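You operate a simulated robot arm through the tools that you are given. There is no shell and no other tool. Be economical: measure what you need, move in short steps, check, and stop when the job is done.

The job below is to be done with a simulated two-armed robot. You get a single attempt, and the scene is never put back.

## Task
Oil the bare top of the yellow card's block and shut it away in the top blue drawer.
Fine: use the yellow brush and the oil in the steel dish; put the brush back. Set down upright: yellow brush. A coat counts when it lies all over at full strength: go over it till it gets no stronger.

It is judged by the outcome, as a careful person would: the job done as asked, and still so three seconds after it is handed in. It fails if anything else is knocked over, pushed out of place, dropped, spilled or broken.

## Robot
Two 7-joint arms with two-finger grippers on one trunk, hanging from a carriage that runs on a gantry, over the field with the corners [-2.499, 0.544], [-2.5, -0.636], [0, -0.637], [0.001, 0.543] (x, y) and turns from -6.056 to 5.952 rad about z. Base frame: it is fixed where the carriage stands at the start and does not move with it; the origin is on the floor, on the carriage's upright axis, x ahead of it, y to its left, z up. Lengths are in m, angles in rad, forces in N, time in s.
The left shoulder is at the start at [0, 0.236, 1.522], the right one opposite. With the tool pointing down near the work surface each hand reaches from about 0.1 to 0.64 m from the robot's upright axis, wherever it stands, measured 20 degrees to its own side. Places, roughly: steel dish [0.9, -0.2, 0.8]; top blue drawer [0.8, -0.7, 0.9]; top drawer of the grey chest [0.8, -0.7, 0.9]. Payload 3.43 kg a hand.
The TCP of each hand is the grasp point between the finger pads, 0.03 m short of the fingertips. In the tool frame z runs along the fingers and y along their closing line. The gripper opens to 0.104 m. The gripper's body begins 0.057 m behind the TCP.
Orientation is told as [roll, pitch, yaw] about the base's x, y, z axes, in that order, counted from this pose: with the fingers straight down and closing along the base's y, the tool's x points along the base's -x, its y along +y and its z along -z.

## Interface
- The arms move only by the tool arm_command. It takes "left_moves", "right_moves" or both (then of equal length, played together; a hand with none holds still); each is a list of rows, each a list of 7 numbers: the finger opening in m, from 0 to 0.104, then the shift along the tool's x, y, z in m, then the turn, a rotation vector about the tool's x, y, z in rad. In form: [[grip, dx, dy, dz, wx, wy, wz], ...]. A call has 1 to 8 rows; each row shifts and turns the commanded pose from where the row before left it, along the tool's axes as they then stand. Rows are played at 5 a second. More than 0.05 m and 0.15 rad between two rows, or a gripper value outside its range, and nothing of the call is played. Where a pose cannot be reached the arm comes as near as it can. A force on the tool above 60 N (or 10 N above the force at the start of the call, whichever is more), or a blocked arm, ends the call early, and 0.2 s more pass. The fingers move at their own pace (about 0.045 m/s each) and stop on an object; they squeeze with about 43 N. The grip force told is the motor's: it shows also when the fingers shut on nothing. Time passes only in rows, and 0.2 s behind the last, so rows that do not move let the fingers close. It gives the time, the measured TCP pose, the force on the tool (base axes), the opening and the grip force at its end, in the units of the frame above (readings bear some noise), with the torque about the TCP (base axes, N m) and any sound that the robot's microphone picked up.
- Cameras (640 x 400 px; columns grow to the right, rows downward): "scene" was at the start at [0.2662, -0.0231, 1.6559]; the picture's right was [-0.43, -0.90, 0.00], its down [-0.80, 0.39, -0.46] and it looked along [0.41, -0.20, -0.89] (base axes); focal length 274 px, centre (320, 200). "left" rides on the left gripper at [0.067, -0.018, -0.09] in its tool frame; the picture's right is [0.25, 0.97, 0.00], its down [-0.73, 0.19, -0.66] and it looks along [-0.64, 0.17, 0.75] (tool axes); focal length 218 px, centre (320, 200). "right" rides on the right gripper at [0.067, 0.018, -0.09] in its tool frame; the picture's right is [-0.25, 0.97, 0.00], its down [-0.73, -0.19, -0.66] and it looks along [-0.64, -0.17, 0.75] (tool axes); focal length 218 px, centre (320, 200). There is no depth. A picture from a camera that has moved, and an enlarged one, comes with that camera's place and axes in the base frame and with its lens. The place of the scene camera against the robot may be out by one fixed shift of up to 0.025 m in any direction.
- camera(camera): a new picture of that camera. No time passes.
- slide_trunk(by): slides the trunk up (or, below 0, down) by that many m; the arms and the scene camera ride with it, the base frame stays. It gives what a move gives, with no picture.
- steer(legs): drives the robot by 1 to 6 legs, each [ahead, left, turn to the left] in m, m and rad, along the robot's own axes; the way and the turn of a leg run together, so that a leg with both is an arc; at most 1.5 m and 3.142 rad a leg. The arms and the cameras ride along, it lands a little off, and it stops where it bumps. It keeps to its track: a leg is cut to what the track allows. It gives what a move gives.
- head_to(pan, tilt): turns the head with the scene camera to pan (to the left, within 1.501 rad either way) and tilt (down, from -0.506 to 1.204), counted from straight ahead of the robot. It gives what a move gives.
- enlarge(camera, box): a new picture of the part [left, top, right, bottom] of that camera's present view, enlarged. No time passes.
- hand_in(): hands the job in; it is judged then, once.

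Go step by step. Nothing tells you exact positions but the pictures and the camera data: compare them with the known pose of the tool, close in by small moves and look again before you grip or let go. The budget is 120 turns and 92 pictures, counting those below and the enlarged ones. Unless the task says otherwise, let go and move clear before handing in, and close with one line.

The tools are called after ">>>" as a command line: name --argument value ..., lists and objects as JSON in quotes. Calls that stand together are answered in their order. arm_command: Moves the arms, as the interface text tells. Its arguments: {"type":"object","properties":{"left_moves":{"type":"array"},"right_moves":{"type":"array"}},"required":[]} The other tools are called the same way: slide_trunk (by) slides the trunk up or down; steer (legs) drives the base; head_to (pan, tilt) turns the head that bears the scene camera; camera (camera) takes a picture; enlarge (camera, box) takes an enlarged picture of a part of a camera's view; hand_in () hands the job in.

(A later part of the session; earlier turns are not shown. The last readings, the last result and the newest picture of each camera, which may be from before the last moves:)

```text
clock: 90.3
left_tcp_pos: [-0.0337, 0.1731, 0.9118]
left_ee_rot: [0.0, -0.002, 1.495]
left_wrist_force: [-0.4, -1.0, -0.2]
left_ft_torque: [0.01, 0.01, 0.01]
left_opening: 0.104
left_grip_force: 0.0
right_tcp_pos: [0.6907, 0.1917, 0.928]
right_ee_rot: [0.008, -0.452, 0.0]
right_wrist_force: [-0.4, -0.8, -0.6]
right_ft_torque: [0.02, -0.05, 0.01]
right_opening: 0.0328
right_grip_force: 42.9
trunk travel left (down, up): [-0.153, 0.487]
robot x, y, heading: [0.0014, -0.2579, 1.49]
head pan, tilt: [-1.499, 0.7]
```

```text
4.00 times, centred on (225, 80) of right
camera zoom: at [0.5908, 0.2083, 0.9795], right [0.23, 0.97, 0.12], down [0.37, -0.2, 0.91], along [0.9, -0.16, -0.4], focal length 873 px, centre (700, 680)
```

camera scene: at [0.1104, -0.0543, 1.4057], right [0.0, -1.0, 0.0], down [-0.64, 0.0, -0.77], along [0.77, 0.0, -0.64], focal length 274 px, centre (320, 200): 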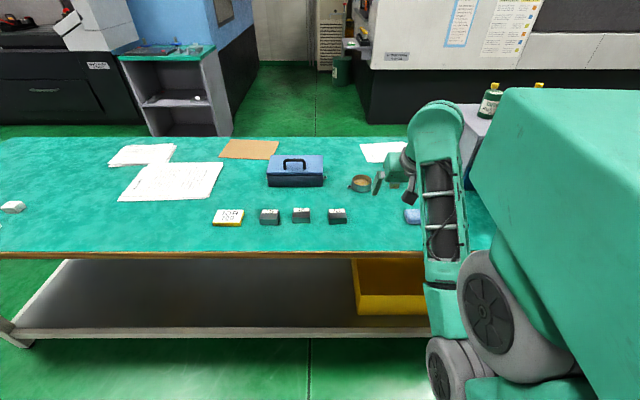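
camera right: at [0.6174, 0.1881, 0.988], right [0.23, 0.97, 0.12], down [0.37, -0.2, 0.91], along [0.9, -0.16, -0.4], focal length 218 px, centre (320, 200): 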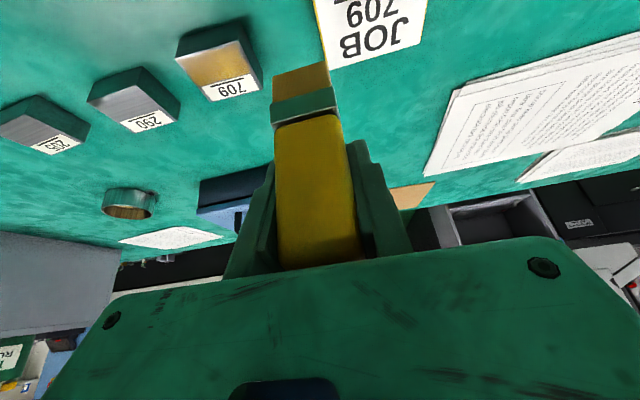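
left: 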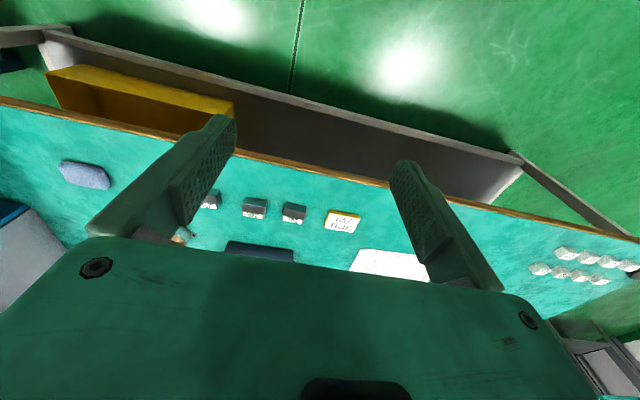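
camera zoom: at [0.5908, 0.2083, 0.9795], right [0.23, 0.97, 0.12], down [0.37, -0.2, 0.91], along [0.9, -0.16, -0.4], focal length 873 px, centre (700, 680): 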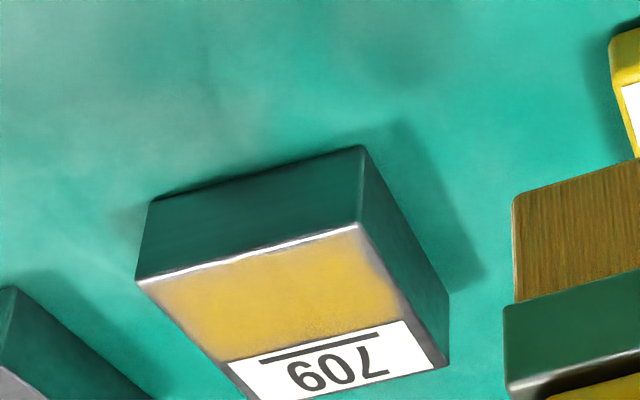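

Much fuller and even now. To reach full strength I'll reload once more and repeat, then compare.

>>> arm_command --right_moves '[[0, -0.0131, 0, -0.027, 0, 0, 0], [0, -0.045, 0, 0.02, 0, 0, 0], [0, -0.045, 0, 0.0205, 0, 0, 0], [0, -0.008, -0.049, 0.004, 0, 0, 0], [0, 0, -0.049, 0, 0, 0, 0], [0, 0, -0.049, 0, 0, 0, 0], [0, 0, -0.049, 0, 0, 0, 0], [0, 0, -0.049, 0, 0, 0, 0]]'

>>> arm_command --right_moves '[[0, 0, -0.049, 0, 0, 0, 0], [0, 0, -0.049, 0, 0, 0, 0], [0, 0, -0.049, 0, 0, 0, 0], [0, -0.032, -0.004, 0.0156, 0, 0, 0], [0, -0.032, 0, 0.0156, 0, 0, 0], [0, -0.032, 0, 0.0156, 0, 0, 0], [0, 0, 0, 0, 0, 0, 0]]'

```text
clock: 92.1
left_tcp_pos: [-0.0349, 0.1733, 0.9122]
left_ee_rot: [0.001, -0.002, 1.497]
left_wrist_force: [0.7, -0.8, 0.4]
left_ft_torque: [0.0, -0.03, 0.01]
left_opening: 0.1041
left_grip_force: 0.0
right_tcp_pos: [0.7959, -0.0554, 0.9584]
right_ee_rot: [0.008, -0.453, 0.001]
right_wrist_force: [-0.2, -1.0, -0.9]
right_ft_torque: [-0.02, -0.04, 0.05]
right_opening: 0.0327
right_grip_force: 42.9
trunk travel left (down, up): [-0.153, 0.487]
robot x, y, heading: [0.0075, -0.2582, 1.495]
head pan, tilt: [-1.499, 0.7]
```

```text
clock: 93.7
left_tcp_pos: [-0.0347, 0.1734, 0.9135]
left_ee_rot: [0.001, -0.003, 1.496]
left_wrist_force: [-0.3, 0.0, 0.2]
left_ft_torque: [-0.01, -0.02, 0.0]
left_opening: 0.104
left_grip_force: 0.0
right_tcp_pos: [0.9048, -0.2036, 0.9563]
right_ee_rot: [0.008, -0.45, -0.001]
right_wrist_force: [0.3, -0.5, -0.8]
right_ft_torque: [0.01, -0.01, 0.0]
right_opening: 0.0328
right_grip_force: 43.0
trunk travel left (down, up): [-0.153, 0.487]
robot x, y, heading: [-0.0052, -0.2573, 1.496]
head pan, tilt: [-1.499, 0.7]
```

Pressing on the pad again, then back to the block.

>>> arm_command --right_moves '[[0, 0.0115, -0.003, 0.0236, 0, 0, 0], [0, 0.0115, 0, 0.0236, 0, 0, 0], [0, 0.0115, 0, 0.0236, 0, 0, 0], [0, 0.0115, 0, 0.0236, 0, 0, 0], [0, 0, 0.004, 0, 0, 0, 0], [0, 0, -0.004, 0, 0, 0, 0]]'

>>> arm_command --right_moves '[[0, -0.0131, 0, -0.027, 0, 0, 0], [0, -0.0131, 0, -0.027, 0, 0, 0], [0, -0.0131, 0, -0.027, 0, 0, 0], [0, 0, 0, 0, 0, 0, 0], [0, 0, 0, 0, 0, 0, 0], [0, 0.032, 0, -0.0156, 0, 0, 0], [0, 0.032, 0, -0.0156, 0, 0, 0], [0, 0.032, 0, -0.0156, 0, 0, 0]]'

>>> arm_command --right_moves '[[0, 0, 0.0473, 0, 0, 0, 0], [0, 0, 0.0473, 0, 0, 0, 0], [0, 0, 0.0473, 0, 0, 0, 0], [0, 0, 0.0473, 0, 0, 0, 0], [0, 0, 0.0473, 0, 0, 0, 0], [0, 0, 0.0473, 0, 0, 0, 0], [0, 0.033, 0, -0.016, 0, 0, 0], [0, 0.033, 0, -0.016, 0, 0, 0]]'

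>>> arm_command --right_moves '[[0, 0.0144, 0, 0.0296, 0, 0, 0], [0, 0.0144, 0, 0.0296, 0, 0, 0], [0, 0, 0, 0, 0, 0, 0]]'

```text
clock: 95.1
left_tcp_pos: [-0.0331, 0.1755, 0.9126]
left_ee_rot: [-0.003, -0.003, 1.497]
left_wrist_force: [0.2, 0.5, 0.2]
left_ft_torque: [0.0, -0.01, 0.01]
left_opening: 0.1041
left_grip_force: 0.0
right_tcp_pos: [0.9079, -0.2048, 0.8554]
right_ee_rot: [0.011, -0.457, -0.001]
right_wrist_force: [-0.6, 3.0, 8.1]
right_ft_torque: [0.08, 0.11, -0.05]
right_opening: 0.0325
right_grip_force: 42.7
trunk travel left (down, up): [-0.153, 0.487]
robot x, y, heading: [-0.0017, -0.2611, 1.5]
head pan, tilt: [-1.499, 0.7]
```

```text
clock: 96.9
left_tcp_pos: [-0.0352, 0.1735, 0.9125]
left_ee_rot: [-0.001, -0.003, 1.495]
left_wrist_force: [1.2, -0.6, -0.2]
left_ft_torque: [0.01, -0.03, -0.02]
left_opening: 0.104
left_grip_force: 0.0
right_tcp_pos: [0.7972, -0.209, 0.9413]
right_ee_rot: [0.007, -0.449, 0.0]
right_wrist_force: [-1.0, 0.2, 0.1]
right_ft_torque: [-0.02, -0.01, -0.01]
right_opening: 0.0326
right_grip_force: 43.5
trunk travel left (down, up): [-0.153, 0.487]
robot x, y, heading: [-0.0002, -0.2585, 1.495]
head pan, tilt: [-1.499, 0.7]
```

```text
clock: 98.7
left_tcp_pos: [-0.0344, 0.1758, 0.913]
left_ee_rot: [0.002, -0.005, 1.498]
left_wrist_force: [0.8, -0.5, -0.8]
left_ft_torque: [-0.01, -0.01, -0.02]
left_opening: 0.104
left_grip_force: 0.1
right_tcp_pos: [0.7256, 0.0771, 0.9455]
right_ee_rot: [0.008, -0.454, 0.001]
right_wrist_force: [0.2, -0.3, -0.3]
right_ft_torque: [0.0, 0.0, -0.04]
right_opening: 0.0329
right_grip_force: 43.0
trunk travel left (down, up): [-0.153, 0.487]
robot x, y, heading: [0.002, -0.2594, 1.498]
head pan, tilt: [-1.499, 0.7]
```

```text
clock: 99.5
left_tcp_pos: [-0.033, 0.1737, 0.9135]
left_ee_rot: [0.0, -0.003, 1.495]
left_wrist_force: [0.6, -0.2, -0.2]
left_ft_torque: [0.02, 0.03, 0.0]
left_opening: 0.1038
left_grip_force: 0.1
right_tcp_pos: [0.726, 0.078, 0.8803]
right_ee_rot: [0.007, -0.455, 0.001]
right_wrist_force: [-0.1, 0.3, 0.2]
right_ft_torque: [-0.01, -0.02, -0.01]
right_opening: 0.0325
right_grip_force: 42.8
trunk travel left (down, up): [-0.153, 0.487]
robot x, y, heading: [0.001, -0.2559, 1.493]
head pan, tilt: [-1.499, 0.7]
```

Lowering to contact with a little near-edge overhang.

>>> arm_command --right_moves '[[0, 0.0072, 0, 0.0075, 0, 0, 0], [0, 0.0013, 0, 0.0027, 0, 0, 0], [0, 0, 0, 0, 0, 0, 0]]'

```text
clock: 100.3
left_tcp_pos: [-0.0332, 0.1742, 0.9118]
left_ee_rot: [-0.002, -0.003, 1.495]
left_wrist_force: [-1.4, 0.9, -1.0]
left_ft_torque: [0.0, 0.01, -0.02]
left_opening: 0.1042
left_grip_force: 0.1
right_tcp_pos: [0.7233, 0.0778, 0.8704]
right_ee_rot: [0.011, -0.456, -0.002]
right_wrist_force: [-1.9, -0.8, 10.2]
right_ft_torque: [-0.18, 0.18, 0.02]
right_opening: 0.0329
right_grip_force: 43.4
trunk travel left (down, up): [-0.153, 0.487]
robot x, y, heading: [0.002, -0.2563, 1.497]
head pan, tilt: [-1.499, 0.7]
```

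Contact at 10 N; now the full crossed lanes.

>>> arm_command --right_moves '[[0, -0.0054, 0, 0.0026, 0, 0, 0], [0, -0.0054, 0, 0.0026, 0, 0, 0], [0, -0.0054, 0, 0.0026, 0, 0, 0], [0, 0, 0.008, 0, 0, 0, 0], [0, 0.008, 0, -0.0039, 0, 0, 0], [0, 0.008, 0, -0.0039, 0, 0, 0], [0, 0, -0.008, 0, 0, 0, 0], [0, 0, 0.008, 0, 0, 0, 0]]'

>>> arm_command --right_moves '[[0, 0, 0.0085, 0, 0, 0, 0], [0, 0, 0.0085, 0, 0, 0, 0], [0, 0, 0.0085, 0, 0, 0, 0], [0, 0, 0.0105, 0, 0, 0, 0], [0, -0.0054, 0, 0.0026, 0, 0, 0], [0, -0.0054, 0, 0.0026, 0, 0, 0], [0, -0.0054, 0, 0.0026, 0, 0, 0], [0, 0, -0.009, 0, 0, 0, 0]]'

>>> arm_command --right_moves '[[0, 0, -0.009, 0, 0, 0, 0], [0, 0, -0.009, 0, 0, 0, 0], [0, 0, -0.009, 0, 0, 0, 0], [0, 0, -0.008, 0, 0, 0, 0], [0, 0.0063, 0, -0.0031, 0, 0, 0], [0, 0, 0.0105, 0, 0, 0, 0], [0, 0, 0.0105, 0, 0, 0, 0], [0, 0, 0.0105, 0, 0, 0, 0]]'

>>> arm_command --right_moves '[[0, 0, 0.0115, 0, 0, 0, 0], [0, 0.009, 0, -0.0044, 0, 0, 0], [0, 0, -0.0105, 0, 0, 0, 0], [0, 0, -0.0105, 0, 0, 0, 0], [0, 0, -0.0105, 0, 0, 0, 0], [0, 0, -0.0115, 0, 0, 0, 0], [0, -0.0131, 0, -0.027, 0, 0, 0], [0, -0.0131, 0, -0.027, 0, 0, 0]]'

>>> arm_command --right_moves '[[0, 0.02, 0.04, -0.01, 0, 0, 0], [0, 0.01, 0.045, -0.005, 0, 0, 0], [0, 0, 0.03, 0, 0, 0, 0], [0, 0, 0, 0, 0, 0, 0]]'

>>> enlarge --camera "right" --box '[165, 30, 285, 130]'

```text
clock: 102.1
left_tcp_pos: [-0.033, 0.174, 0.9129]
left_ee_rot: [-0.003, -0.002, 1.495]
left_wrist_force: [-0.5, 0.5, -0.9]
left_ft_torque: [0.0, 0.0, -0.01]
left_opening: 0.1041
left_grip_force: 0.0
right_tcp_pos: [0.7238, 0.0838, 0.8691]
right_ee_rot: [0.004, -0.455, 0.001]
right_wrist_force: [-4.8, -6.4, 25.6]
right_ft_torque: [-0.59, 0.49, 0.04]
right_opening: 0.0329
right_grip_force: 43.2
trunk travel left (down, up): [-0.153, 0.487]
robot x, y, heading: [-0.0012, -0.2579, 1.499]
head pan, tilt: [-1.499, 0.7]
```

```text
clock: 103.9
left_tcp_pos: [-0.0315, 0.1774, 0.9137]
left_ee_rot: [-0.002, -0.006, 1.496]
left_wrist_force: [-0.3, 0.9, 0.1]
left_ft_torque: [0.0, 0.0, 0.04]
left_opening: 0.1043
left_grip_force: 0.1
right_tcp_pos: [0.7426, 0.1152, 0.8691]
right_ee_rot: [0.013, -0.454, -0.003]
right_wrist_force: [0.2, 7.0, 18.9]
right_ft_torque: [0.19, 0.12, -0.04]
right_opening: 0.0327
right_grip_force: 43.1
trunk travel left (down, up): [-0.153, 0.487]
robot x, y, heading: [0.0021, -0.2564, 1.504]
head pan, tilt: [-1.499, 0.7]
```

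```text
clock: 105.7
left_tcp_pos: [-0.0311, 0.1743, 0.9118]
left_ee_rot: [-0.002, -0.001, 1.495]
left_wrist_force: [-0.5, -0.1, -0.7]
left_ft_torque: [-0.01, 0.03, -0.01]
left_opening: 0.1039
left_grip_force: 0.1
right_tcp_pos: [0.7356, 0.1096, 0.8686]
right_ee_rot: [0.009, -0.455, -0.002]
right_wrist_force: [0.2, -6.2, 21.0]
right_ft_torque: [-0.54, 0.06, 0.07]
right_opening: 0.0326
right_grip_force: 42.7
trunk travel left (down, up): [-0.153, 0.487]
robot x, y, heading: [0.0005, -0.261, 1.499]
head pan, tilt: [-1.499, 0.7]
```

```text
clock: 107.5
left_tcp_pos: [-0.0338, 0.1748, 0.9128]
left_ee_rot: [-0.004, -0.002, 1.496]
left_wrist_force: [-0.3, -0.3, -0.6]
left_ft_torque: [-0.02, 0.04, -0.06]
left_opening: 0.1039
left_grip_force: 0.0
right_tcp_pos: [0.7232, 0.0766, 0.9259]
right_ee_rot: [0.006, -0.451, 0.001]
right_wrist_force: [0.0, -0.3, 0.0]
right_ft_torque: [0.01, 0.0, 0.03]
right_opening: 0.033
right_grip_force: 42.9
trunk travel left (down, up): [-0.153, 0.487]
robot x, y, heading: [-0.0005, -0.2563, 1.496]
head pan, tilt: [-1.499, 0.7]
```

```text
clock: 108.5
left_tcp_pos: [-0.033, 0.1733, 0.9114]
left_ee_rot: [0.001, -0.002, 1.497]
left_wrist_force: [-0.9, 0.2, 0.4]
left_ft_torque: [0.0, -0.03, 0.0]
left_opening: 0.104
left_grip_force: 0.1
right_tcp_pos: [0.6884, 0.192, 0.9263]
right_ee_rot: [0.006, -0.451, 0.0]
right_wrist_force: [-0.8, 0.0, -0.4]
right_ft_torque: [0.0, -0.06, 0.01]
right_opening: 0.0323
right_grip_force: 42.6
trunk travel left (down, up): [-0.153, 0.487]
robot x, y, heading: [0.0022, -0.2566, 1.498]
head pan, tilt: [-1.499, 0.7]
```

```text
4.00 times, centred on (225, 80) of right
camera zoom: at [0.5891, 0.2088, 0.978], right [0.23, 0.97, 0.12], down [0.37, -0.2, 0.91], along [0.9, -0.16, -0.4], focal length 873 px, centre (700, 680)
```

zoom: 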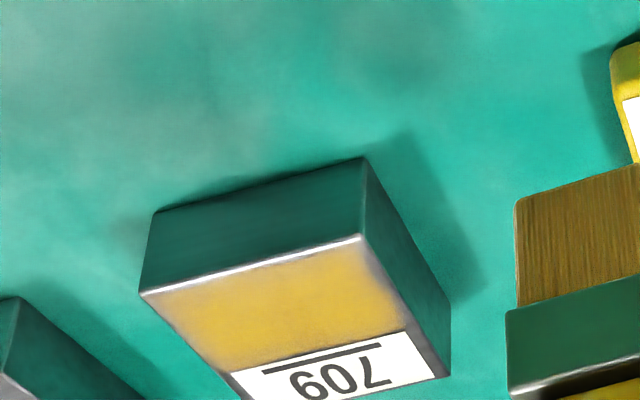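

The body of the coat hasn't changed between passes, so it is at full strength there. I'll zoom in on the rims.

>>> enlarge --camera "right" --box '[195, 80, 285, 130]'

```text
7.11 times, centred on (240, 105) of right
camera zoom: at [0.5891, 0.2088, 0.978], right [0.23, 0.97, 0.12], down [0.37, -0.2, 0.91], along [0.9, -0.16, -0.4], focal length 1552 px, centre (889, 876)
```

zoom: 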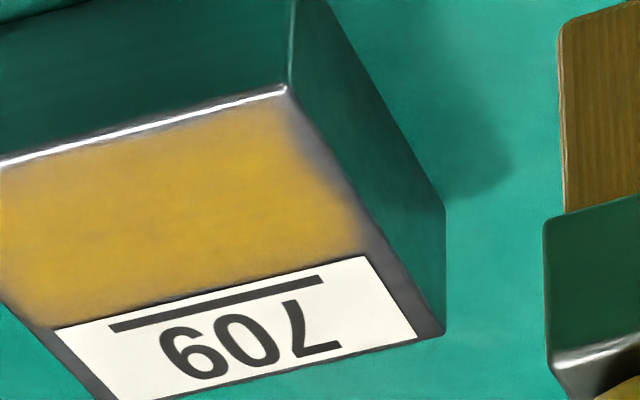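

The +y rim fades over about 4 mm. I'll work that rim with extra overhang.

>>> arm_command --right_moves '[[0, -0.0162, -0.034, 0.0079, 0, 0, 0], [0, -0.0162, -0.034, 0.0079, 0, 0, 0], [0, 0.0201, 0, 0.0414, 0, 0, 0], [0, 0.0035, 0, 0.0072, 0, 0, 0], [0, 0.0013, 0, 0.0027, 0, 0, 0], [0, 0, 0, 0, 0, 0, 0]]'

>>> enlarge --camera "right" --box '[220, 10, 380, 110]'

```text
clock: 109.9
left_tcp_pos: [-0.0353, 0.1743, 0.9125]
left_ee_rot: [0.0, -0.003, 1.495]
left_wrist_force: [-0.8, 0.5, 1.0]
left_ft_torque: [0.0, 0.02, -0.02]
left_opening: 0.1043
left_grip_force: 0.1
right_tcp_pos: [0.7259, 0.1234, 0.8701]
right_ee_rot: [0.007, -0.451, 0.0]
right_wrist_force: [0.2, 0.3, -0.2]
right_ft_torque: [0.02, 0.03, 0.0]
right_opening: 0.0324
right_grip_force: 42.7
trunk travel left (down, up): [-0.153, 0.487]
robot x, y, heading: [-0.0006, -0.2555, 1.495]
head pan, tilt: [-1.499, 0.7]
```

```text
4.00 times, centred on (300, 60) of right
camera zoom: at [0.6259, 0.1411, 0.9209], right [0.22, 0.97, 0.12], down [0.37, -0.2, 0.91], along [0.9, -0.16, -0.4], focal length 873 px, centre (400, 760)
```

zoom: 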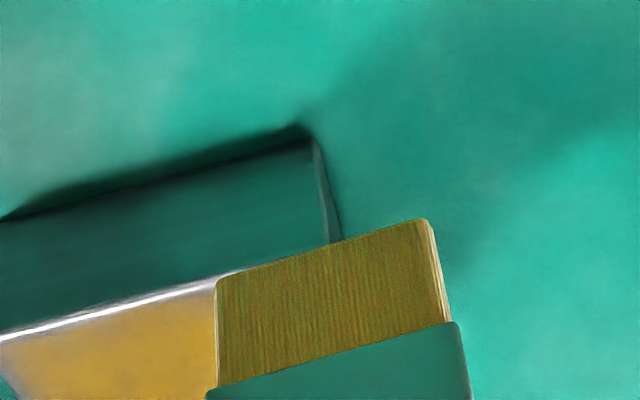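

The overlap is right. Pressing 3 mm down and stroking along x on this rim.

>>> arm_command --right_moves '[[0, 0.0013, 0, 0.0027, 0, 0, 0], [0, -0.0054, 0, 0.0026, 0, 0, 0], [0, -0.0054, 0, 0.0026, 0, 0, 0], [0, -0.0045, 0, 0.0022, 0, 0, 0], [0, 0, -0.004, 0, 0, 0, 0], [0, 0.0054, 0, -0.0026, 0, 0, 0], [0, 0.0054, 0, -0.0026, 0, 0, 0], [0, 0.0054, 0, -0.0026, 0, 0, 0]]'

>>> arm_command --right_moves '[[0, 0, 0.003, 0, 0, 0, 0], [0, -0.0054, 0, 0.0026, 0, 0, 0], [0, -0.0054, 0, 0.0026, 0, 0, 0], [0, -0.0054, 0, 0.0026, 0, 0, 0], [0, -0.0131, 0, -0.027, 0, 0, 0], [0, 0.01, 0.0, -0.025, 0, 0, 0], [0, 0.03, 0.035, -0.01, 0, 0, 0], [0, 0.01, 0.04, -0.005, 0, 0, 0]]'

>>> enlarge --camera "right" --box '[185, 60, 285, 120]'

```text
clock: 111.7
left_tcp_pos: [-0.0303, 0.1746, 0.9113]
left_ee_rot: [-0.001, -0.003, 1.495]
left_wrist_force: [-0.4, -0.6, 0.1]
left_ft_torque: [0.01, 0.0, 0.0]
left_opening: 0.1037
left_grip_force: 0.1
right_tcp_pos: [0.7259, 0.1204, 0.8695]
right_ee_rot: [0.011, -0.456, -0.002]
right_wrist_force: [2.5, -1.2, 11.5]
right_ft_torque: [-0.18, -0.11, 0.03]
right_opening: 0.0328
right_grip_force: 43.1
trunk travel left (down, up): [-0.153, 0.487]
robot x, y, heading: [0.0022, -0.2626, 1.494]
head pan, tilt: [-1.499, 0.7]
```

```text
clock: 113.5
left_tcp_pos: [-0.0322, 0.1751, 0.913]
left_ee_rot: [-0.002, -0.004, 1.497]
left_wrist_force: [1.3, -0.2, -0.1]
left_ft_torque: [-0.01, 0.01, 0.01]
left_opening: 0.104
left_grip_force: 0.1
right_tcp_pos: [0.6813, 0.2002, 0.9129]
right_ee_rot: [0.007, -0.452, -0.001]
right_wrist_force: [-0.7, 0.0, -1.0]
right_ft_torque: [-0.01, 0.0, -0.03]
right_opening: 0.0329
right_grip_force: 43.1
trunk travel left (down, up): [-0.153, 0.487]
robot x, y, heading: [-0.0014, -0.2552, 1.497]
head pan, tilt: [-1.499, 0.7]
```

```text
6.40 times, centred on (235, 90) of right
camera zoom: at [0.5811, 0.2165, 0.9643], right [0.22, 0.97, 0.12], down [0.37, -0.2, 0.91], along [0.9, -0.16, -0.4], focal length 1397 px, centre (864, 904)
```

zoom: 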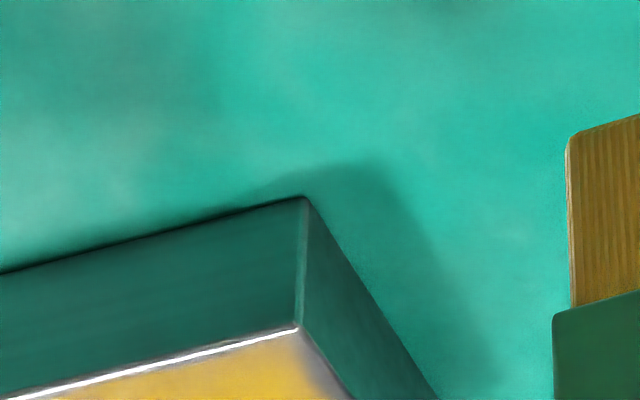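

>>> enlarge --camera "right" --box '[165, 80, 285, 155]'

```text
5.33 times, centred on (225, 118) of right
camera zoom: at [0.5811, 0.2165, 0.9643], right [0.22, 0.97, 0.12], down [0.37, -0.2, 0.91], along [0.9, -0.16, -0.4], focal length 1164 px, centre (827, 640)
```

zoom: 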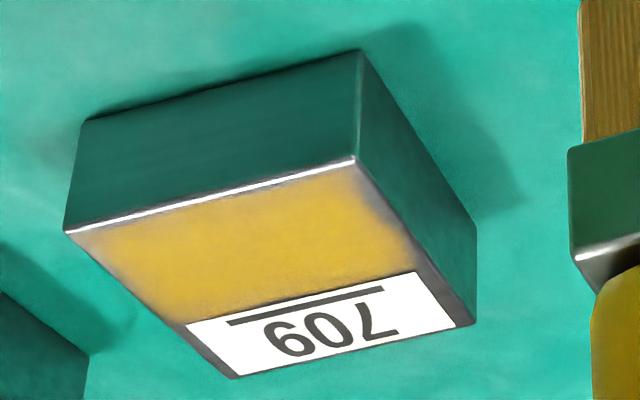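

Nearly complete; only thin rims remain. One more reload and a final pass focused on both side rims and the strip by the label.

>>> arm_command --right_moves '[[0, -0.0197, 0, -0.0404, 0, 0, 0], [0, -0.044, 0, 0.0214, 0, 0, 0], [0, -0.044, 0, 0.0214, 0, 0, 0], [0, -0.017, -0.045, 0.0082, 0, 0, 0], [0, 0, -0.049, 0, 0, 0, 0], [0, 0, -0.049, 0, 0, 0, 0], [0, 0, -0.049, 0, 0, 0, 0], [0, 0, -0.049, 0, 0, 0, 0]]'

>>> arm_command --right_moves '[[0, 0, -0.049, 0, 0, 0, 0], [0, 0, -0.049, 0, 0, 0, 0], [0, 0, -0.049, 0, 0, 0, 0], [0, -0.0325, -0.019, 0.0158, 0, 0, 0], [0, -0.0325, 0, 0.0158, 0, 0, 0], [0, -0.0325, 0, 0.0158, 0, 0, 0], [0, 0, 0, 0, 0, 0, 0]]'

```text
clock: 115.3
left_tcp_pos: [-0.034, 0.1739, 0.9116]
left_ee_rot: [0.0, -0.002, 1.496]
left_wrist_force: [-0.6, -0.4, -0.2]
left_ft_torque: [0.04, -0.01, 0.0]
left_opening: 0.1038
left_grip_force: 0.0
right_tcp_pos: [0.7972, -0.0453, 0.9544]
right_ee_rot: [0.008, -0.451, 0.0]
right_wrist_force: [0.1, 0.0, -1.0]
right_ft_torque: [-0.02, -0.03, -0.01]
right_opening: 0.0327
right_grip_force: 43.2
trunk travel left (down, up): [-0.153, 0.487]
robot x, y, heading: [-0.001, -0.2585, 1.496]
head pan, tilt: [-1.499, 0.7]
```

```text
clock: 116.9
left_tcp_pos: [-0.0359, 0.1737, 0.9119]
left_ee_rot: [-0.001, -0.003, 1.495]
left_wrist_force: [-0.1, -0.6, -0.9]
left_ft_torque: [-0.01, -0.01, 0.0]
left_opening: 0.1041
left_grip_force: 0.1
right_tcp_pos: [0.9039, -0.2077, 0.953]
right_ee_rot: [0.008, -0.451, 0.001]
right_wrist_force: [-0.7, 0.0, -0.2]
right_ft_torque: [0.0, -0.01, 0.0]
right_opening: 0.0327
right_grip_force: 43.0
trunk travel left (down, up): [-0.153, 0.487]
robot x, y, heading: [0.001, -0.2582, 1.502]
head pan, tilt: [-1.499, 0.7]
```

>>> arm_command --right_moves '[[0, 0.0105, 0, 0.02325, 0, 0, 0], [0, 0.0105, 0, 0.02325, 0, 0, 0], [0, 0.0105, 0, 0.02325, 0, 0, 0], [0, 0.0105, 0, 0.02325, 0, 0, 0], [0, 0, 0.004, 0, 0, 0, 0], [0, 0, -0.004, 0, 0, 0, 0]]'

>>> arm_command --right_moves '[[0, -0.0131, 0, -0.027, 0, 0, 0], [0, -0.0131, 0, -0.027, 0, 0, 0], [0, -0.0131, 0, -0.027, 0, 0, 0], [0, 0, 0, 0, 0, 0, 0], [0, 0, 0, 0, 0, 0, 0], [0, 0.032, 0, -0.0156, 0, 0, 0], [0, 0.032, 0, -0.0156, 0, 0, 0], [0, 0.032, 0, -0.0156, 0, 0, 0]]'

>>> arm_command --right_moves '[[0, 0, 0.0467, 0, 0, 0, 0], [0, 0, 0.0467, 0, 0, 0, 0], [0, 0, 0.0467, 0, 0, 0, 0], [0, 0, 0.0467, 0, 0, 0, 0], [0, 0, 0.0467, 0, 0, 0, 0], [0, 0, 0.0467, 0, 0, 0, 0], [0, 0.033, 0, -0.016, 0, 0, 0], [0, 0.033, 0, -0.016, 0, 0, 0]]'

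>>> arm_command --right_moves '[[0, 0.0144, 0, 0.0296, 0, 0, 0], [0, 0.0144, 0, 0.0296, 0, 0, 0], [0, 0, 0, 0, 0, 0, 0]]'

```text
clock: 118.3
left_tcp_pos: [-0.0332, 0.1747, 0.913]
left_ee_rot: [-0.001, -0.004, 1.495]
left_wrist_force: [0.8, -0.1, -0.3]
left_ft_torque: [0.02, -0.01, -0.02]
left_opening: 0.104
left_grip_force: 0.1
right_tcp_pos: [0.9093, -0.2038, 0.8559]
right_ee_rot: [0.01, -0.458, 0.0]
right_wrist_force: [0.6, 4.3, 8.2]
right_ft_torque: [0.08, 0.0, 0.02]
right_opening: 0.0328
right_grip_force: 43.1
trunk travel left (down, up): [-0.153, 0.487]
robot x, y, heading: [-0.0023, -0.2592, 1.492]
head pan, tilt: [-1.499, 0.7]
```

```text
clock: 120.1
left_tcp_pos: [-0.0368, 0.1748, 0.9139]
left_ee_rot: [0.0, -0.004, 1.495]
left_wrist_force: [0.2, -0.3, -0.3]
left_ft_torque: [0.02, 0.01, 0.0]
left_opening: 0.1041
left_grip_force: 0.1
right_tcp_pos: [0.7992, -0.2099, 0.9421]
right_ee_rot: [0.007, -0.452, -0.001]
right_wrist_force: [-0.8, -0.3, -0.8]
right_ft_torque: [0.0, -0.02, -0.01]
right_opening: 0.0327
right_grip_force: 42.9
trunk travel left (down, up): [-0.153, 0.487]
robot x, y, heading: [-0.0005, -0.2579, 1.498]
head pan, tilt: [-1.499, 0.7]
```

```text
clock: 121.9
left_tcp_pos: [-0.0348, 0.1747, 0.9123]
left_ee_rot: [0.0, -0.005, 1.496]
left_wrist_force: [0.5, 0.2, -0.1]
left_ft_torque: [-0.01, 0.0, -0.01]
left_opening: 0.1038
left_grip_force: 0.0
right_tcp_pos: [0.7266, 0.0709, 0.9445]
right_ee_rot: [0.007, -0.451, 0.002]
right_wrist_force: [-0.3, 1.1, -0.6]
right_ft_torque: [0.01, -0.05, -0.03]
right_opening: 0.0329
right_grip_force: 43.6
trunk travel left (down, up): [-0.153, 0.487]
robot x, y, heading: [-0.0015, -0.2594, 1.495]
head pan, tilt: [-1.499, 0.7]
```

```text
clock: 122.7
left_tcp_pos: [-0.0339, 0.174, 0.9122]
left_ee_rot: [0.0, -0.003, 1.495]
left_wrist_force: [0.0, -0.2, -0.7]
left_ft_torque: [0.0, 0.01, -0.02]
left_opening: 0.1039
left_grip_force: 0.1
right_tcp_pos: [0.7285, 0.0717, 0.8788]
right_ee_rot: [0.007, -0.452, -0.001]
right_wrist_force: [0.0, -0.2, -0.7]
right_ft_torque: [0.0, 0.01, -0.02]
right_opening: 0.0326
right_grip_force: 42.7
trunk travel left (down, up): [-0.153, 0.487]
robot x, y, heading: [-0.0019, -0.2588, 1.492]
head pan, tilt: [-1.499, 0.7]
```

>>> arm_command --right_moves '[[0, 0.0082, 0, 0.0077, 0, 0, 0], [0, -0.0049, 0, 0.0036, 0, 0, 0], [0, -0.0054, 0, 0.0026, 0, 0, 0], [0, -0.0054, 0, 0.0026, 0, 0, 0], [0, 0, 0.005, 0, 0, 0, 0], [0, 0.0054, 0, -0.0026, 0, 0, 0], [0, 0.0054, 0, -0.0026, 0, 0, 0], [0, 0.0054, 0, -0.0026, 0, 0, 0]]'

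>>> arm_command --right_moves '[[0, 0, 0.0095, 0, 0, 0, 0], [0, 0, 0.0095, 0, 0, 0, 0], [0, 0, 0.0095, 0, 0, 0, 0], [0, 0, 0.0095, 0, 0, 0, 0], [0, 0, 0.0095, 0, 0, 0, 0], [0, -0.0054, 0, 0.0026, 0, 0, 0], [0, -0.0054, 0, 0.0026, 0, 0, 0], [0, -0.0054, 0, 0.0026, 0, 0, 0]]'

>>> arm_command --right_moves '[[0, 0, -0.0095, 0, 0, 0, 0], [0, 0, -0.0095, 0, 0, 0, 0], [0, 0, -0.0095, 0, 0, 0, 0], [0, 0, -0.0095, 0, 0, 0, 0], [0, 0, -0.0095, 0, 0, 0, 0], [0, 0.0054, 0, -0.0026, 0, 0, 0], [0, 0, 0.0115, 0, 0, 0, 0], [0, 0, 0.0115, 0, 0, 0, 0]]'

>>> arm_command --right_moves '[[0, 0, 0.0115, 0, 0, 0, 0], [0, 0, 0.0115, 0, 0, 0, 0], [0, 0.0054, 0, -0.0026, 0, 0, 0], [0, 0, -0.0115, 0, 0, 0, 0], [0, 0, -0.0115, 0, 0, 0, 0], [0, 0, -0.0115, 0, 0, 0, 0], [0, 0, -0.0115, 0, 0, 0, 0], [0, -0.0131, 0, -0.027, 0, 0, 0]]'

>>> arm_command --right_moves '[[0, -0.0131, 0, -0.027, 0, 0, 0], [0, 0.03, 0.035, -0.012, 0, 0, 0], [0, 0.02, 0.04, -0.008, 0, 0, 0], [0, 0, 0.045, 0, 0, 0, 0], [0, 0, 0, 0, 0, 0, 0]]'

>>> enlarge --camera "right" --box '[165, 60, 285, 135]'

```text
clock: 124.5
left_tcp_pos: [-0.031, 0.1746, 0.9131]
left_ee_rot: [-0.001, -0.004, 1.495]
left_wrist_force: [-0.3, -0.1, 0.2]
left_ft_torque: [0.01, 0.02, 0.0]
left_opening: 0.1042
left_grip_force: 0.0
right_tcp_pos: [0.7261, 0.0779, 0.8704]
right_ee_rot: [0.009, -0.456, -0.002]
right_wrist_force: [4.7, -0.1, 13.5]
right_ft_torque: [-0.06, -0.21, -0.02]
right_opening: 0.033
right_grip_force: 42.8
trunk travel left (down, up): [-0.153, 0.487]
robot x, y, heading: [0.0052, -0.2578, 1.495]
head pan, tilt: [-1.499, 0.7]
```

```text
clock: 126.3
left_tcp_pos: [-0.0331, 0.1772, 0.9132]
left_ee_rot: [-0.001, -0.004, 1.496]
left_wrist_force: [-0.2, 1.6, 0.8]
left_ft_torque: [0.01, -0.03, 0.02]
left_opening: 0.1043
left_grip_force: 0.1
right_tcp_pos: [0.7422, 0.1274, 0.8693]
right_ee_rot: [0.012, -0.454, -0.003]
right_wrist_force: [-6.5, 2.7, 21.7]
right_ft_torque: [-0.13, 0.4, -0.06]
right_opening: 0.0329
right_grip_force: 43.7
trunk travel left (down, up): [-0.153, 0.487]
robot x, y, heading: [0.0019, -0.2575, 1.493]
head pan, tilt: [-1.499, 0.7]
```

```text
clock: 128.1
left_tcp_pos: [-0.0308, 0.1754, 0.9131]
left_ee_rot: [-0.001, -0.002, 1.496]
left_wrist_force: [0.2, 0.6, -0.3]
left_ft_torque: [0.04, 0.01, 0.02]
left_opening: 0.1037
left_grip_force: 0.2
right_tcp_pos: [0.7383, 0.099, 0.8701]
right_ee_rot: [0.009, -0.455, -0.001]
right_wrist_force: [1.7, -4.0, 21.6]
right_ft_torque: [-0.42, -0.11, -0.02]
right_opening: 0.0327
right_grip_force: 42.8
trunk travel left (down, up): [-0.153, 0.487]
robot x, y, heading: [-0.0011, -0.2559, 1.498]
head pan, tilt: [-1.499, 0.7]
```

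```text
clock: 129.9
left_tcp_pos: [-0.0316, 0.1753, 0.9118]
left_ee_rot: [-0.002, -0.003, 1.495]
left_wrist_force: [-0.8, -0.6, 0.2]
left_ft_torque: [-0.02, -0.01, -0.02]
left_opening: 0.1039
left_grip_force: 0.1
right_tcp_pos: [0.7291, 0.0746, 0.8932]
right_ee_rot: [0.003, -0.447, 0.002]
right_wrist_force: [0.1, -0.1, -0.6]
right_ft_torque: [-0.01, 0.07, 0.03]
right_opening: 0.0325
right_grip_force: 43.3
trunk travel left (down, up): [-0.153, 0.487]
robot x, y, heading: [0.0005, -0.2605, 1.498]
head pan, tilt: [-1.499, 0.7]
```

```text
clock: 131.1
left_tcp_pos: [-0.0338, 0.1727, 0.9121]
left_ee_rot: [0.0, -0.001, 1.496]
left_wrist_force: [-1.3, 0.7, -0.6]
left_ft_torque: [0.05, -0.01, 0.03]
left_opening: 0.1042
left_grip_force: 0.0
right_tcp_pos: [0.675, 0.1948, 0.9224]
right_ee_rot: [0.004, -0.453, 0.0]
right_wrist_force: [-1.0, 0.4, -0.8]
right_ft_torque: [0.04, -0.05, 0.02]
right_opening: 0.0327
right_grip_force: 42.9
trunk travel left (down, up): [-0.153, 0.487]
robot x, y, heading: [0.0015, -0.2589, 1.494]
head pan, tilt: [-1.499, 0.7]
```

```text
5.33 times, centred on (225, 98) of right
camera zoom: at [0.5763, 0.2113, 0.9743], right [0.23, 0.97, 0.12], down [0.37, -0.19, 0.91], along [0.9, -0.16, -0.4], focal length 1164 px, centre (827, 747)
```

zoom: 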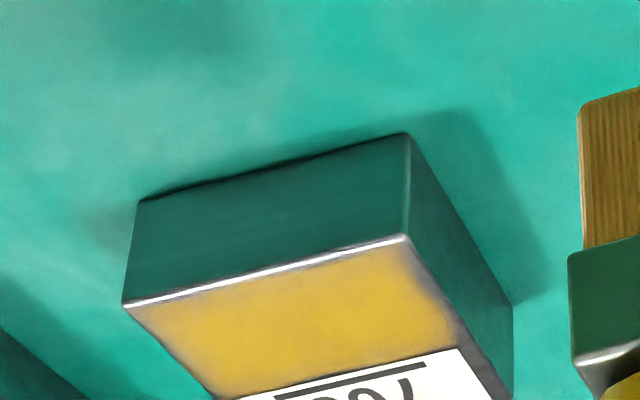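

The coat now runs evenly out to the rims. Next I'll put the brush back where it stood, at [0.913, -0.334].

>>> arm_command --right_moves '[[0, -0.0175, 0, -0.036, 0, 0, 0], [0, -0.044, 0, 0.0214, 0, 0, 0], [0, -0.044, 0, 0.0214, 0, 0, 0], [0, -0.024, -0.04, 0.0117, 0, 0, 0], [0, 0, -0.049, 0, 0, 0, 0], [0, 0, -0.049, 0, 0, 0, 0], [0, 0, -0.049, 0, 0, 0, 0], [0, 0, -0.049, 0, 0, 0, 0]]'

>>> arm_command --right_moves '[[0, 0, -0.049, 0, 0, 0, 0], [0, 0, -0.049, 0, 0, 0, 0], [0, 0, -0.049, 0, 0, 0, 0], [0, 0, -0.049, 0, 0, 0, 0], [0, 0, -0.049, 0, 0, 0, 0], [0, 0, -0.048, 0, 0, 0, 0], [0, 0, 0, 0, 0, 0, 0]]'

```text
clock: 132.9
left_tcp_pos: [-0.0345, 0.1732, 0.9124]
left_ee_rot: [0.0, -0.001, 1.494]
left_wrist_force: [0.2, 0.4, 0.1]
left_ft_torque: [0.05, -0.04, -0.02]
left_opening: 0.1044
left_grip_force: 0.1
right_tcp_pos: [0.7994, -0.044, 0.9622]
right_ee_rot: [0.008, -0.452, 0.001]
right_wrist_force: [0.7, -0.4, -0.5]
right_ft_torque: [0.0, 0.04, 0.0]
right_opening: 0.0327
right_grip_force: 43.6
trunk travel left (down, up): [-0.153, 0.487]
robot x, y, heading: [-0.0001, -0.2547, 1.497]
head pan, tilt: [-1.499, 0.7]
```

```text
clock: 134.5
left_tcp_pos: [-0.0337, 0.175, 0.9128]
left_ee_rot: [-0.001, -0.005, 1.495]
left_wrist_force: [0.2, 0.2, -0.2]
left_ft_torque: [0.02, -0.02, 0.03]
left_opening: 0.1042
left_grip_force: 0.2
right_tcp_pos: [0.8022, -0.3343, 0.9595]
right_ee_rot: [0.009, -0.453, 0.0]
right_wrist_force: [-0.8, -0.6, -1.1]
right_ft_torque: [0.0, 0.02, 0.02]
right_opening: 0.0329
right_grip_force: 43.1
trunk travel left (down, up): [-0.153, 0.487]
robot x, y, heading: [-0.0023, -0.2578, 1.502]
head pan, tilt: [-1.499, 0.7]
```

>>> arm_command --right_moves '[[0, -0.0333, 0, 0.0162, 0, 0, 0], [0, -0.0333, 0, 0.0162, 0, 0, 0], [0, -0.0333, 0, 0.0162, 0, 0, 0], [0, 0.0166, 0, 0.0338, 0, 0, 0], [0, 0.0166, 0, 0.0338, 0, 0, 0], [0, 0.0158, 0, 0.0325, 0, 0, 0], [0, 0, 0, 0, 0, 0, 0]]'

>>> enlarge --camera "right" --box '[200, 0, 400, 125]'

```text
clock: 136.1
left_tcp_pos: [-0.0334, 0.1737, 0.9122]
left_ee_rot: [-0.001, -0.004, 1.496]
left_wrist_force: [-0.8, 0.4, 0.0]
left_ft_torque: [-0.02, 0.02, -0.01]
left_opening: 0.1039
left_grip_force: 0.0
right_tcp_pos: [0.912, -0.3308, 0.8485]
right_ee_rot: [0.007, -0.455, 0.0]
right_wrist_force: [-0.5, 0.4, -0.1]
right_ft_torque: [0.0, -0.01, 0.03]
right_opening: 0.0329
right_grip_force: 43.4
trunk travel left (down, up): [-0.153, 0.487]
robot x, y, heading: [-0.0008, -0.2572, 1.496]
head pan, tilt: [-1.499, 0.7]
```

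```text
3.20 times, centred on (300, 62) of right
camera zoom: at [0.8133, -0.314, 0.8996], right [0.22, 0.97, 0.12], down [0.37, -0.2, 0.91], along [0.9, -0.16, -0.4], focal length 698 px, centre (384, 640)
```

zoom: 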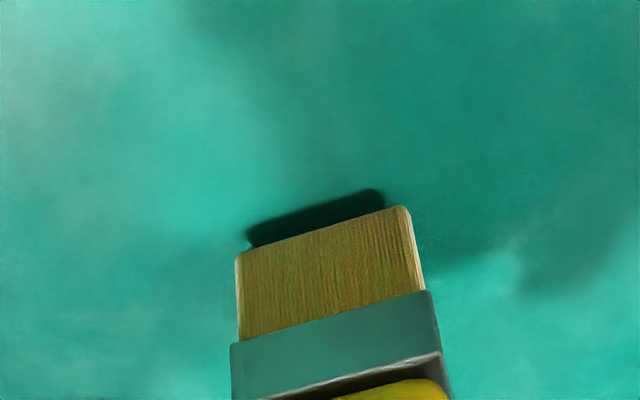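

Almost down; I'll lower until there's light contact.

>>> arm_command --right_moves '[[0, 0.0011, -0.003, 0.00225, 0, 0, 0], [0, 0.0011, 0, 0.00225, 0, 0, 0], [0, 0, 0, 0, 0, 0, 0]]'

>>> arm_command --right_moves '[[0, 0.0006, 0, 0.0013, 0, 0, 0], [0, 0, 0, 0, 0, 0, 0]]'

```text
clock: 136.9
left_tcp_pos: [-0.0335, 0.1737, 0.9131]
left_ee_rot: [-0.002, -0.004, 1.495]
left_wrist_force: [0.2, 0.4, 0.6]
left_ft_torque: [0.0, 0.02, -0.03]
left_opening: 0.104
left_grip_force: 0.1
right_tcp_pos: [0.9135, -0.3349, 0.8449]
right_ee_rot: [0.007, -0.453, 0.001]
right_wrist_force: [-1.5, 0.0, 1.6]
right_ft_torque: [-0.07, 0.06, 0.0]
right_opening: 0.0327
right_grip_force: 43.4
trunk travel left (down, up): [-0.153, 0.487]
robot x, y, heading: [0.0014, -0.2574, 1.495]
head pan, tilt: [-1.499, 0.7]
```

```text
clock: 137.5
left_tcp_pos: [-0.0331, 0.1745, 0.9117]
left_ee_rot: [-0.003, -0.002, 1.494]
left_wrist_force: [0.2, 1.3, -0.1]
left_ft_torque: [0.02, 0.03, 0.0]
left_opening: 0.1041
left_grip_force: 0.1
right_tcp_pos: [0.913, -0.3347, 0.8445]
right_ee_rot: [0.007, -0.455, 0.0]
right_wrist_force: [-3.3, 1.0, 10.5]
right_ft_torque: [-0.1, 0.24, -0.04]
right_opening: 0.0328
right_grip_force: 42.8
trunk travel left (down, up): [-0.153, 0.487]
robot x, y, heading: [0.003, -0.2583, 1.496]
head pan, tilt: [-1.499, 0.7]
```

Brush touches the bench at its old spot. I'll ease off, open, and back away along the tool axis.

>>> arm_command --right_moves '[[0, -0.0005, 0, -0.001, 0, 0, 0], [0.05, 0, 0, 0, 0, 0, 0], [0.07, 0, 0, 0, 0, 0, 0], [0.08, 0, 0, 0, 0, 0, 0], [0.08, 0, 0, 0, 0, 0, 0]]'

>>> camera --camera "right"

```text
clock: 138.7
left_tcp_pos: [-0.0324, 0.1738, 0.9127]
left_ee_rot: [-0.002, -0.004, 1.494]
left_wrist_force: [0.4, 0.1, 0.4]
left_ft_torque: [-0.03, 0.0, 0.0]
left_opening: 0.1039
left_grip_force: 0.1
right_tcp_pos: [0.9123, -0.3348, 0.8425]
right_ee_rot: [0.006, -0.453, -0.001]
right_wrist_force: [0.1, -0.3, 0.2]
right_ft_torque: [0.0, 0.01, 0.0]
right_opening: 0.0803
right_grip_force: 0.1
trunk travel left (down, up): [-0.153, 0.487]
robot x, y, heading: [0.0004, -0.2558, 1.492]
head pan, tilt: [-1.499, 0.7]
```

```text
37 pictures are left
camera right: at [0.8132, -0.3175, 0.8945], right [0.22, 0.97, 0.12], down [0.37, -0.2, 0.91], along [0.9, -0.16, -0.4], focal length 218 px, centre (320, 200)
```

right: 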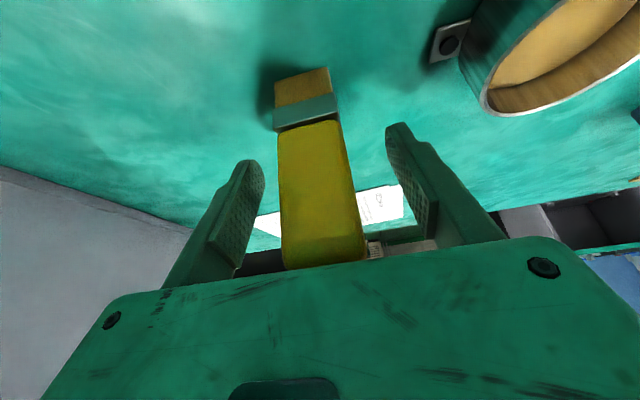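

The brush stands upright, so I'll back off.

>>> arm_command --right_moves '[[0.08, 0, 0, -0.03, 0, 0, 0], [0.08, 0, 0, -0.04, 0, 0, 0], [0.08, 0, 0, -0.04, 0, 0, 0], [0.08, 0.04, 0, -0.02, 0, 0, 0], [0.08, 0.04, 0, -0.02, 0, 0, 0], [0.08, 0.04, 0, -0.02, 0, 0, 0], [0.08, 0, 0, 0, 0, 0, 0]]'

>>> camera --camera "right"

>>> camera --camera "scene"

```text
clock: 140.3
left_tcp_pos: [-0.0328, 0.1736, 0.9118]
left_ee_rot: [-0.002, -0.004, 1.496]
left_wrist_force: [0.6, -0.2, -0.1]
left_ft_torque: [-0.01, 0.02, 0.0]
left_opening: 0.1041
left_grip_force: 0.0
right_tcp_pos: [0.7316, -0.3348, 0.946]
right_ee_rot: [0.008, -0.454, 0.0]
right_wrist_force: [1.0, -0.5, -0.8]
right_ft_torque: [-0.01, 0.05, -0.01]
right_opening: 0.0799
right_grip_force: 0.0
trunk travel left (down, up): [-0.153, 0.487]
robot x, y, heading: [0.0003, -0.2544, 1.5]
head pan, tilt: [-1.499, 0.7]
```

```text
36 pictures are left
camera right: at [0.6324, -0.3184, 0.9964], right [0.22, 0.97, 0.12], down [0.37, -0.2, 0.91], along [0.9, -0.16, -0.4], focal length 218 px, centre (320, 200)
```

right: 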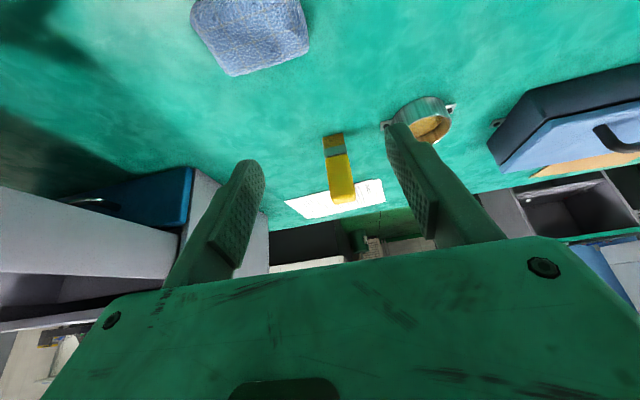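

```text
35 pictures are left
camera scene: at [0.1103, -0.0542, 1.4058], right [0.0, -1.0, 0.0], down [-0.64, 0.0, -0.77], along [0.77, 0.0, -0.64], focal length 274 px, centre (320, 200)
```

scene: 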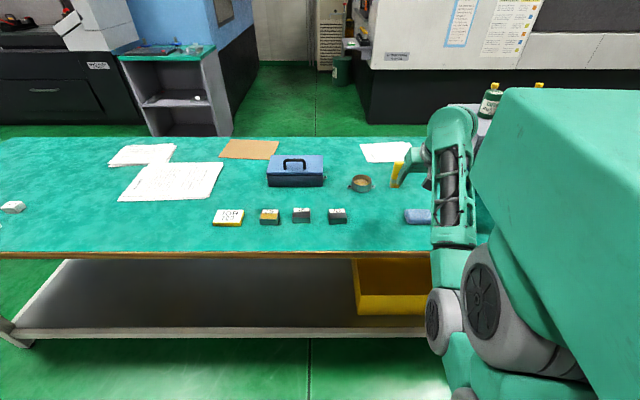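

The brush is back and upright, everything else in place, and 709 is visibly coated. Now I'll set the hand vertical and hover over 709 to pick it up by its sides.

>>> arm_command --right_moves '[[0.08, 0, 0.045, 0, 0, 0.15, 0], [0.08, 0, 0.045, 0, 0, 0.15, 0], [0.08, 0, 0.045, 0, 0, 0.152, 0], [0.08, 0, 0.045, 0, 0, 0, 0], [0.08, 0, 0.045, 0, 0, 0, 0], [0.08, 0, 0.045, 0, 0, 0, 0], [0.08, 0, 0.045, 0, 0, 0, 0], [0.08, 0, 0.045, 0, 0, 0, 0]]'

>>> arm_command --right_moves '[[0.09, 0, 0.045, 0, 0, 0, 0], [0.09, 0, 0.028, 0, 0, 0, 0], [0.09, 0, 0, 0, 0, 0, 0]]'

>>> camera --camera "right"

```text
refused: row 3 steps farther than a row can; nothing moved
```

```text
clock: 141.1
left_tcp_pos: [-0.0327, 0.1742, 0.9122]
left_ee_rot: [-0.001, -0.004, 1.495]
left_wrist_force: [-0.3, 0.7, 0.2]
left_ft_torque: [0.0, -0.03, 0.0]
left_opening: 0.1042
left_grip_force: 0.1
right_tcp_pos: [0.7309, -0.2609, 0.9447]
right_ee_rot: [0.006, -0.451, 0.0]
right_wrist_force: [-0.1, -0.6, 0.3]
right_ft_torque: [-0.01, 0.01, 0.01]
right_opening: 0.0901
right_grip_force: 0.0
trunk travel left (down, up): [-0.153, 0.487]
robot x, y, heading: [0.0042, -0.2586, 1.498]
head pan, tilt: [-1.499, 0.7]
```

```text
34 pictures are left
camera right: at [0.6318, -0.2451, 0.9956], right [0.22, 0.97, 0.12], down [0.37, -0.2, 0.91], along [0.9, -0.16, -0.4], focal length 218 px, centre (320, 200)
```

right: 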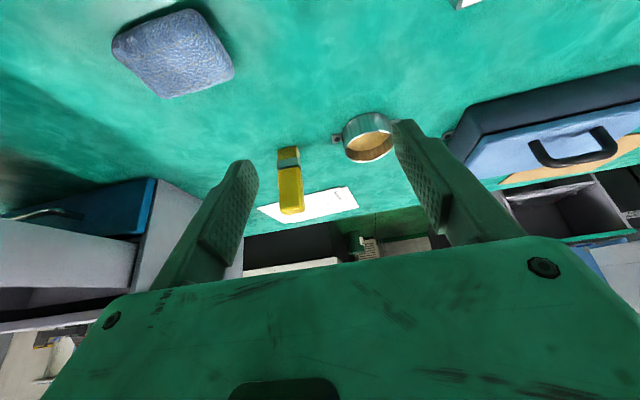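

Row 3 was refused for its turn, so I'm now at y=-0.26. I'll redo the turn and the move.

>>> arm_command --right_moves '[[0.09, 0, 0.045, 0, 0, 0.149, 0], [0.09, 0, 0.045, 0, 0, 0.149, 0], [0.09, 0, 0.045, 0, 0, 0.149, 0], [0.09, 0, 0.045, 0, 0, 0, 0], [0.09, 0, 0.045, 0, 0, 0, 0], [0.09, 0, 0.045, 0, 0, 0, 0], [0.09, 0, 0.045, 0, 0, 0, 0], [0.09, -0.004, 0.044, 0, 0, 0, 0]]'

>>> arm_command --right_moves '[[0.09, 0, 0, 0.03, 0, 0, 0], [0.09, 0, 0, 0.03, 0, 0, 0], [0.09, 0, 0, 0, 0, 0, 0]]'

>>> camera --camera "right"

>>> enlarge --camera "scene" --box '[220, 180, 360, 240]'

```text
clock: 142.9
left_tcp_pos: [-0.0331, 0.176, 0.9139]
left_ee_rot: [-0.002, -0.004, 1.497]
left_wrist_force: [0.2, 0.1, 0.1]
left_ft_torque: [-0.01, 0.0, -0.03]
left_opening: 0.1039
left_grip_force: 0.0
right_tcp_pos: [0.7332, 0.0973, 0.9477]
right_ee_rot: [0.009, -0.008, 0.001]
right_wrist_force: [0.4, -0.4, 0.2]
right_ft_torque: [-0.02, 0.02, 0.01]
right_opening: 0.0902
right_grip_force: 0.0
trunk travel left (down, up): [-0.153, 0.487]
robot x, y, heading: [0.004, -0.2595, 1.493]
head pan, tilt: [-1.499, 0.7]
```

```text
clock: 143.7
left_tcp_pos: [-0.0332, 0.1742, 0.9123]
left_ee_rot: [-0.002, -0.004, 1.495]
left_wrist_force: [-0.4, 0.0, 0.6]
left_ft_torque: [0.01, 0.03, 0.0]
left_opening: 0.1041
left_grip_force: 0.0
right_tcp_pos: [0.733, 0.0968, 0.8875]
right_ee_rot: [0.008, -0.004, 0.003]
right_wrist_force: [-0.8, -0.5, -0.1]
right_ft_torque: [-0.01, 0.03, -0.03]
right_opening: 0.0901
right_grip_force: 0.0
trunk travel left (down, up): [-0.153, 0.487]
robot x, y, heading: [-0.0009, -0.2569, 1.498]
head pan, tilt: [-1.499, 0.7]
```

```text
33 pictures are left
camera right: at [0.6666, 0.1138, 0.9762], right [0.25, 0.97, 0.01], down [0.73, -0.19, 0.66], along [0.64, -0.16, -0.75], focal length 218 px, centre (320, 200)
```

right: 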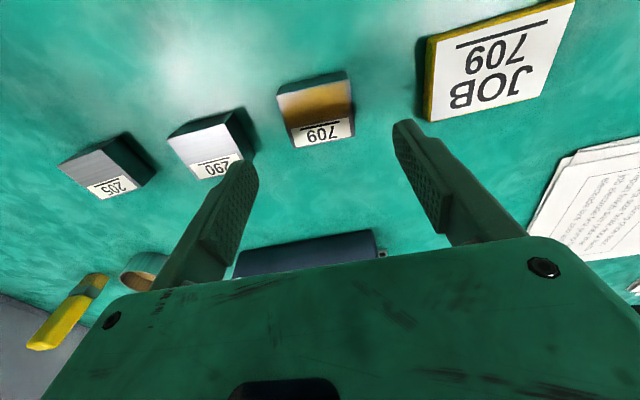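

```text
4.57 times, centred on (290, 210) of scene
camera zoom: at [0.1097, -0.054, 1.4058], right [0.0, -1.0, 0.0], down [-0.64, 0.0, -0.77], along [0.77, 0.0, -0.64], focal length 1254 px, centre (457, 154)
```

zoom: 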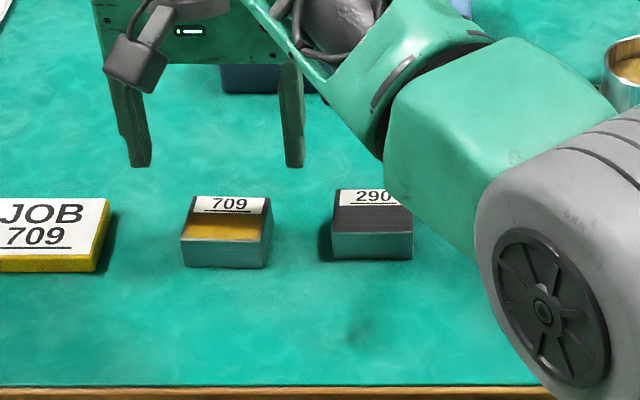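

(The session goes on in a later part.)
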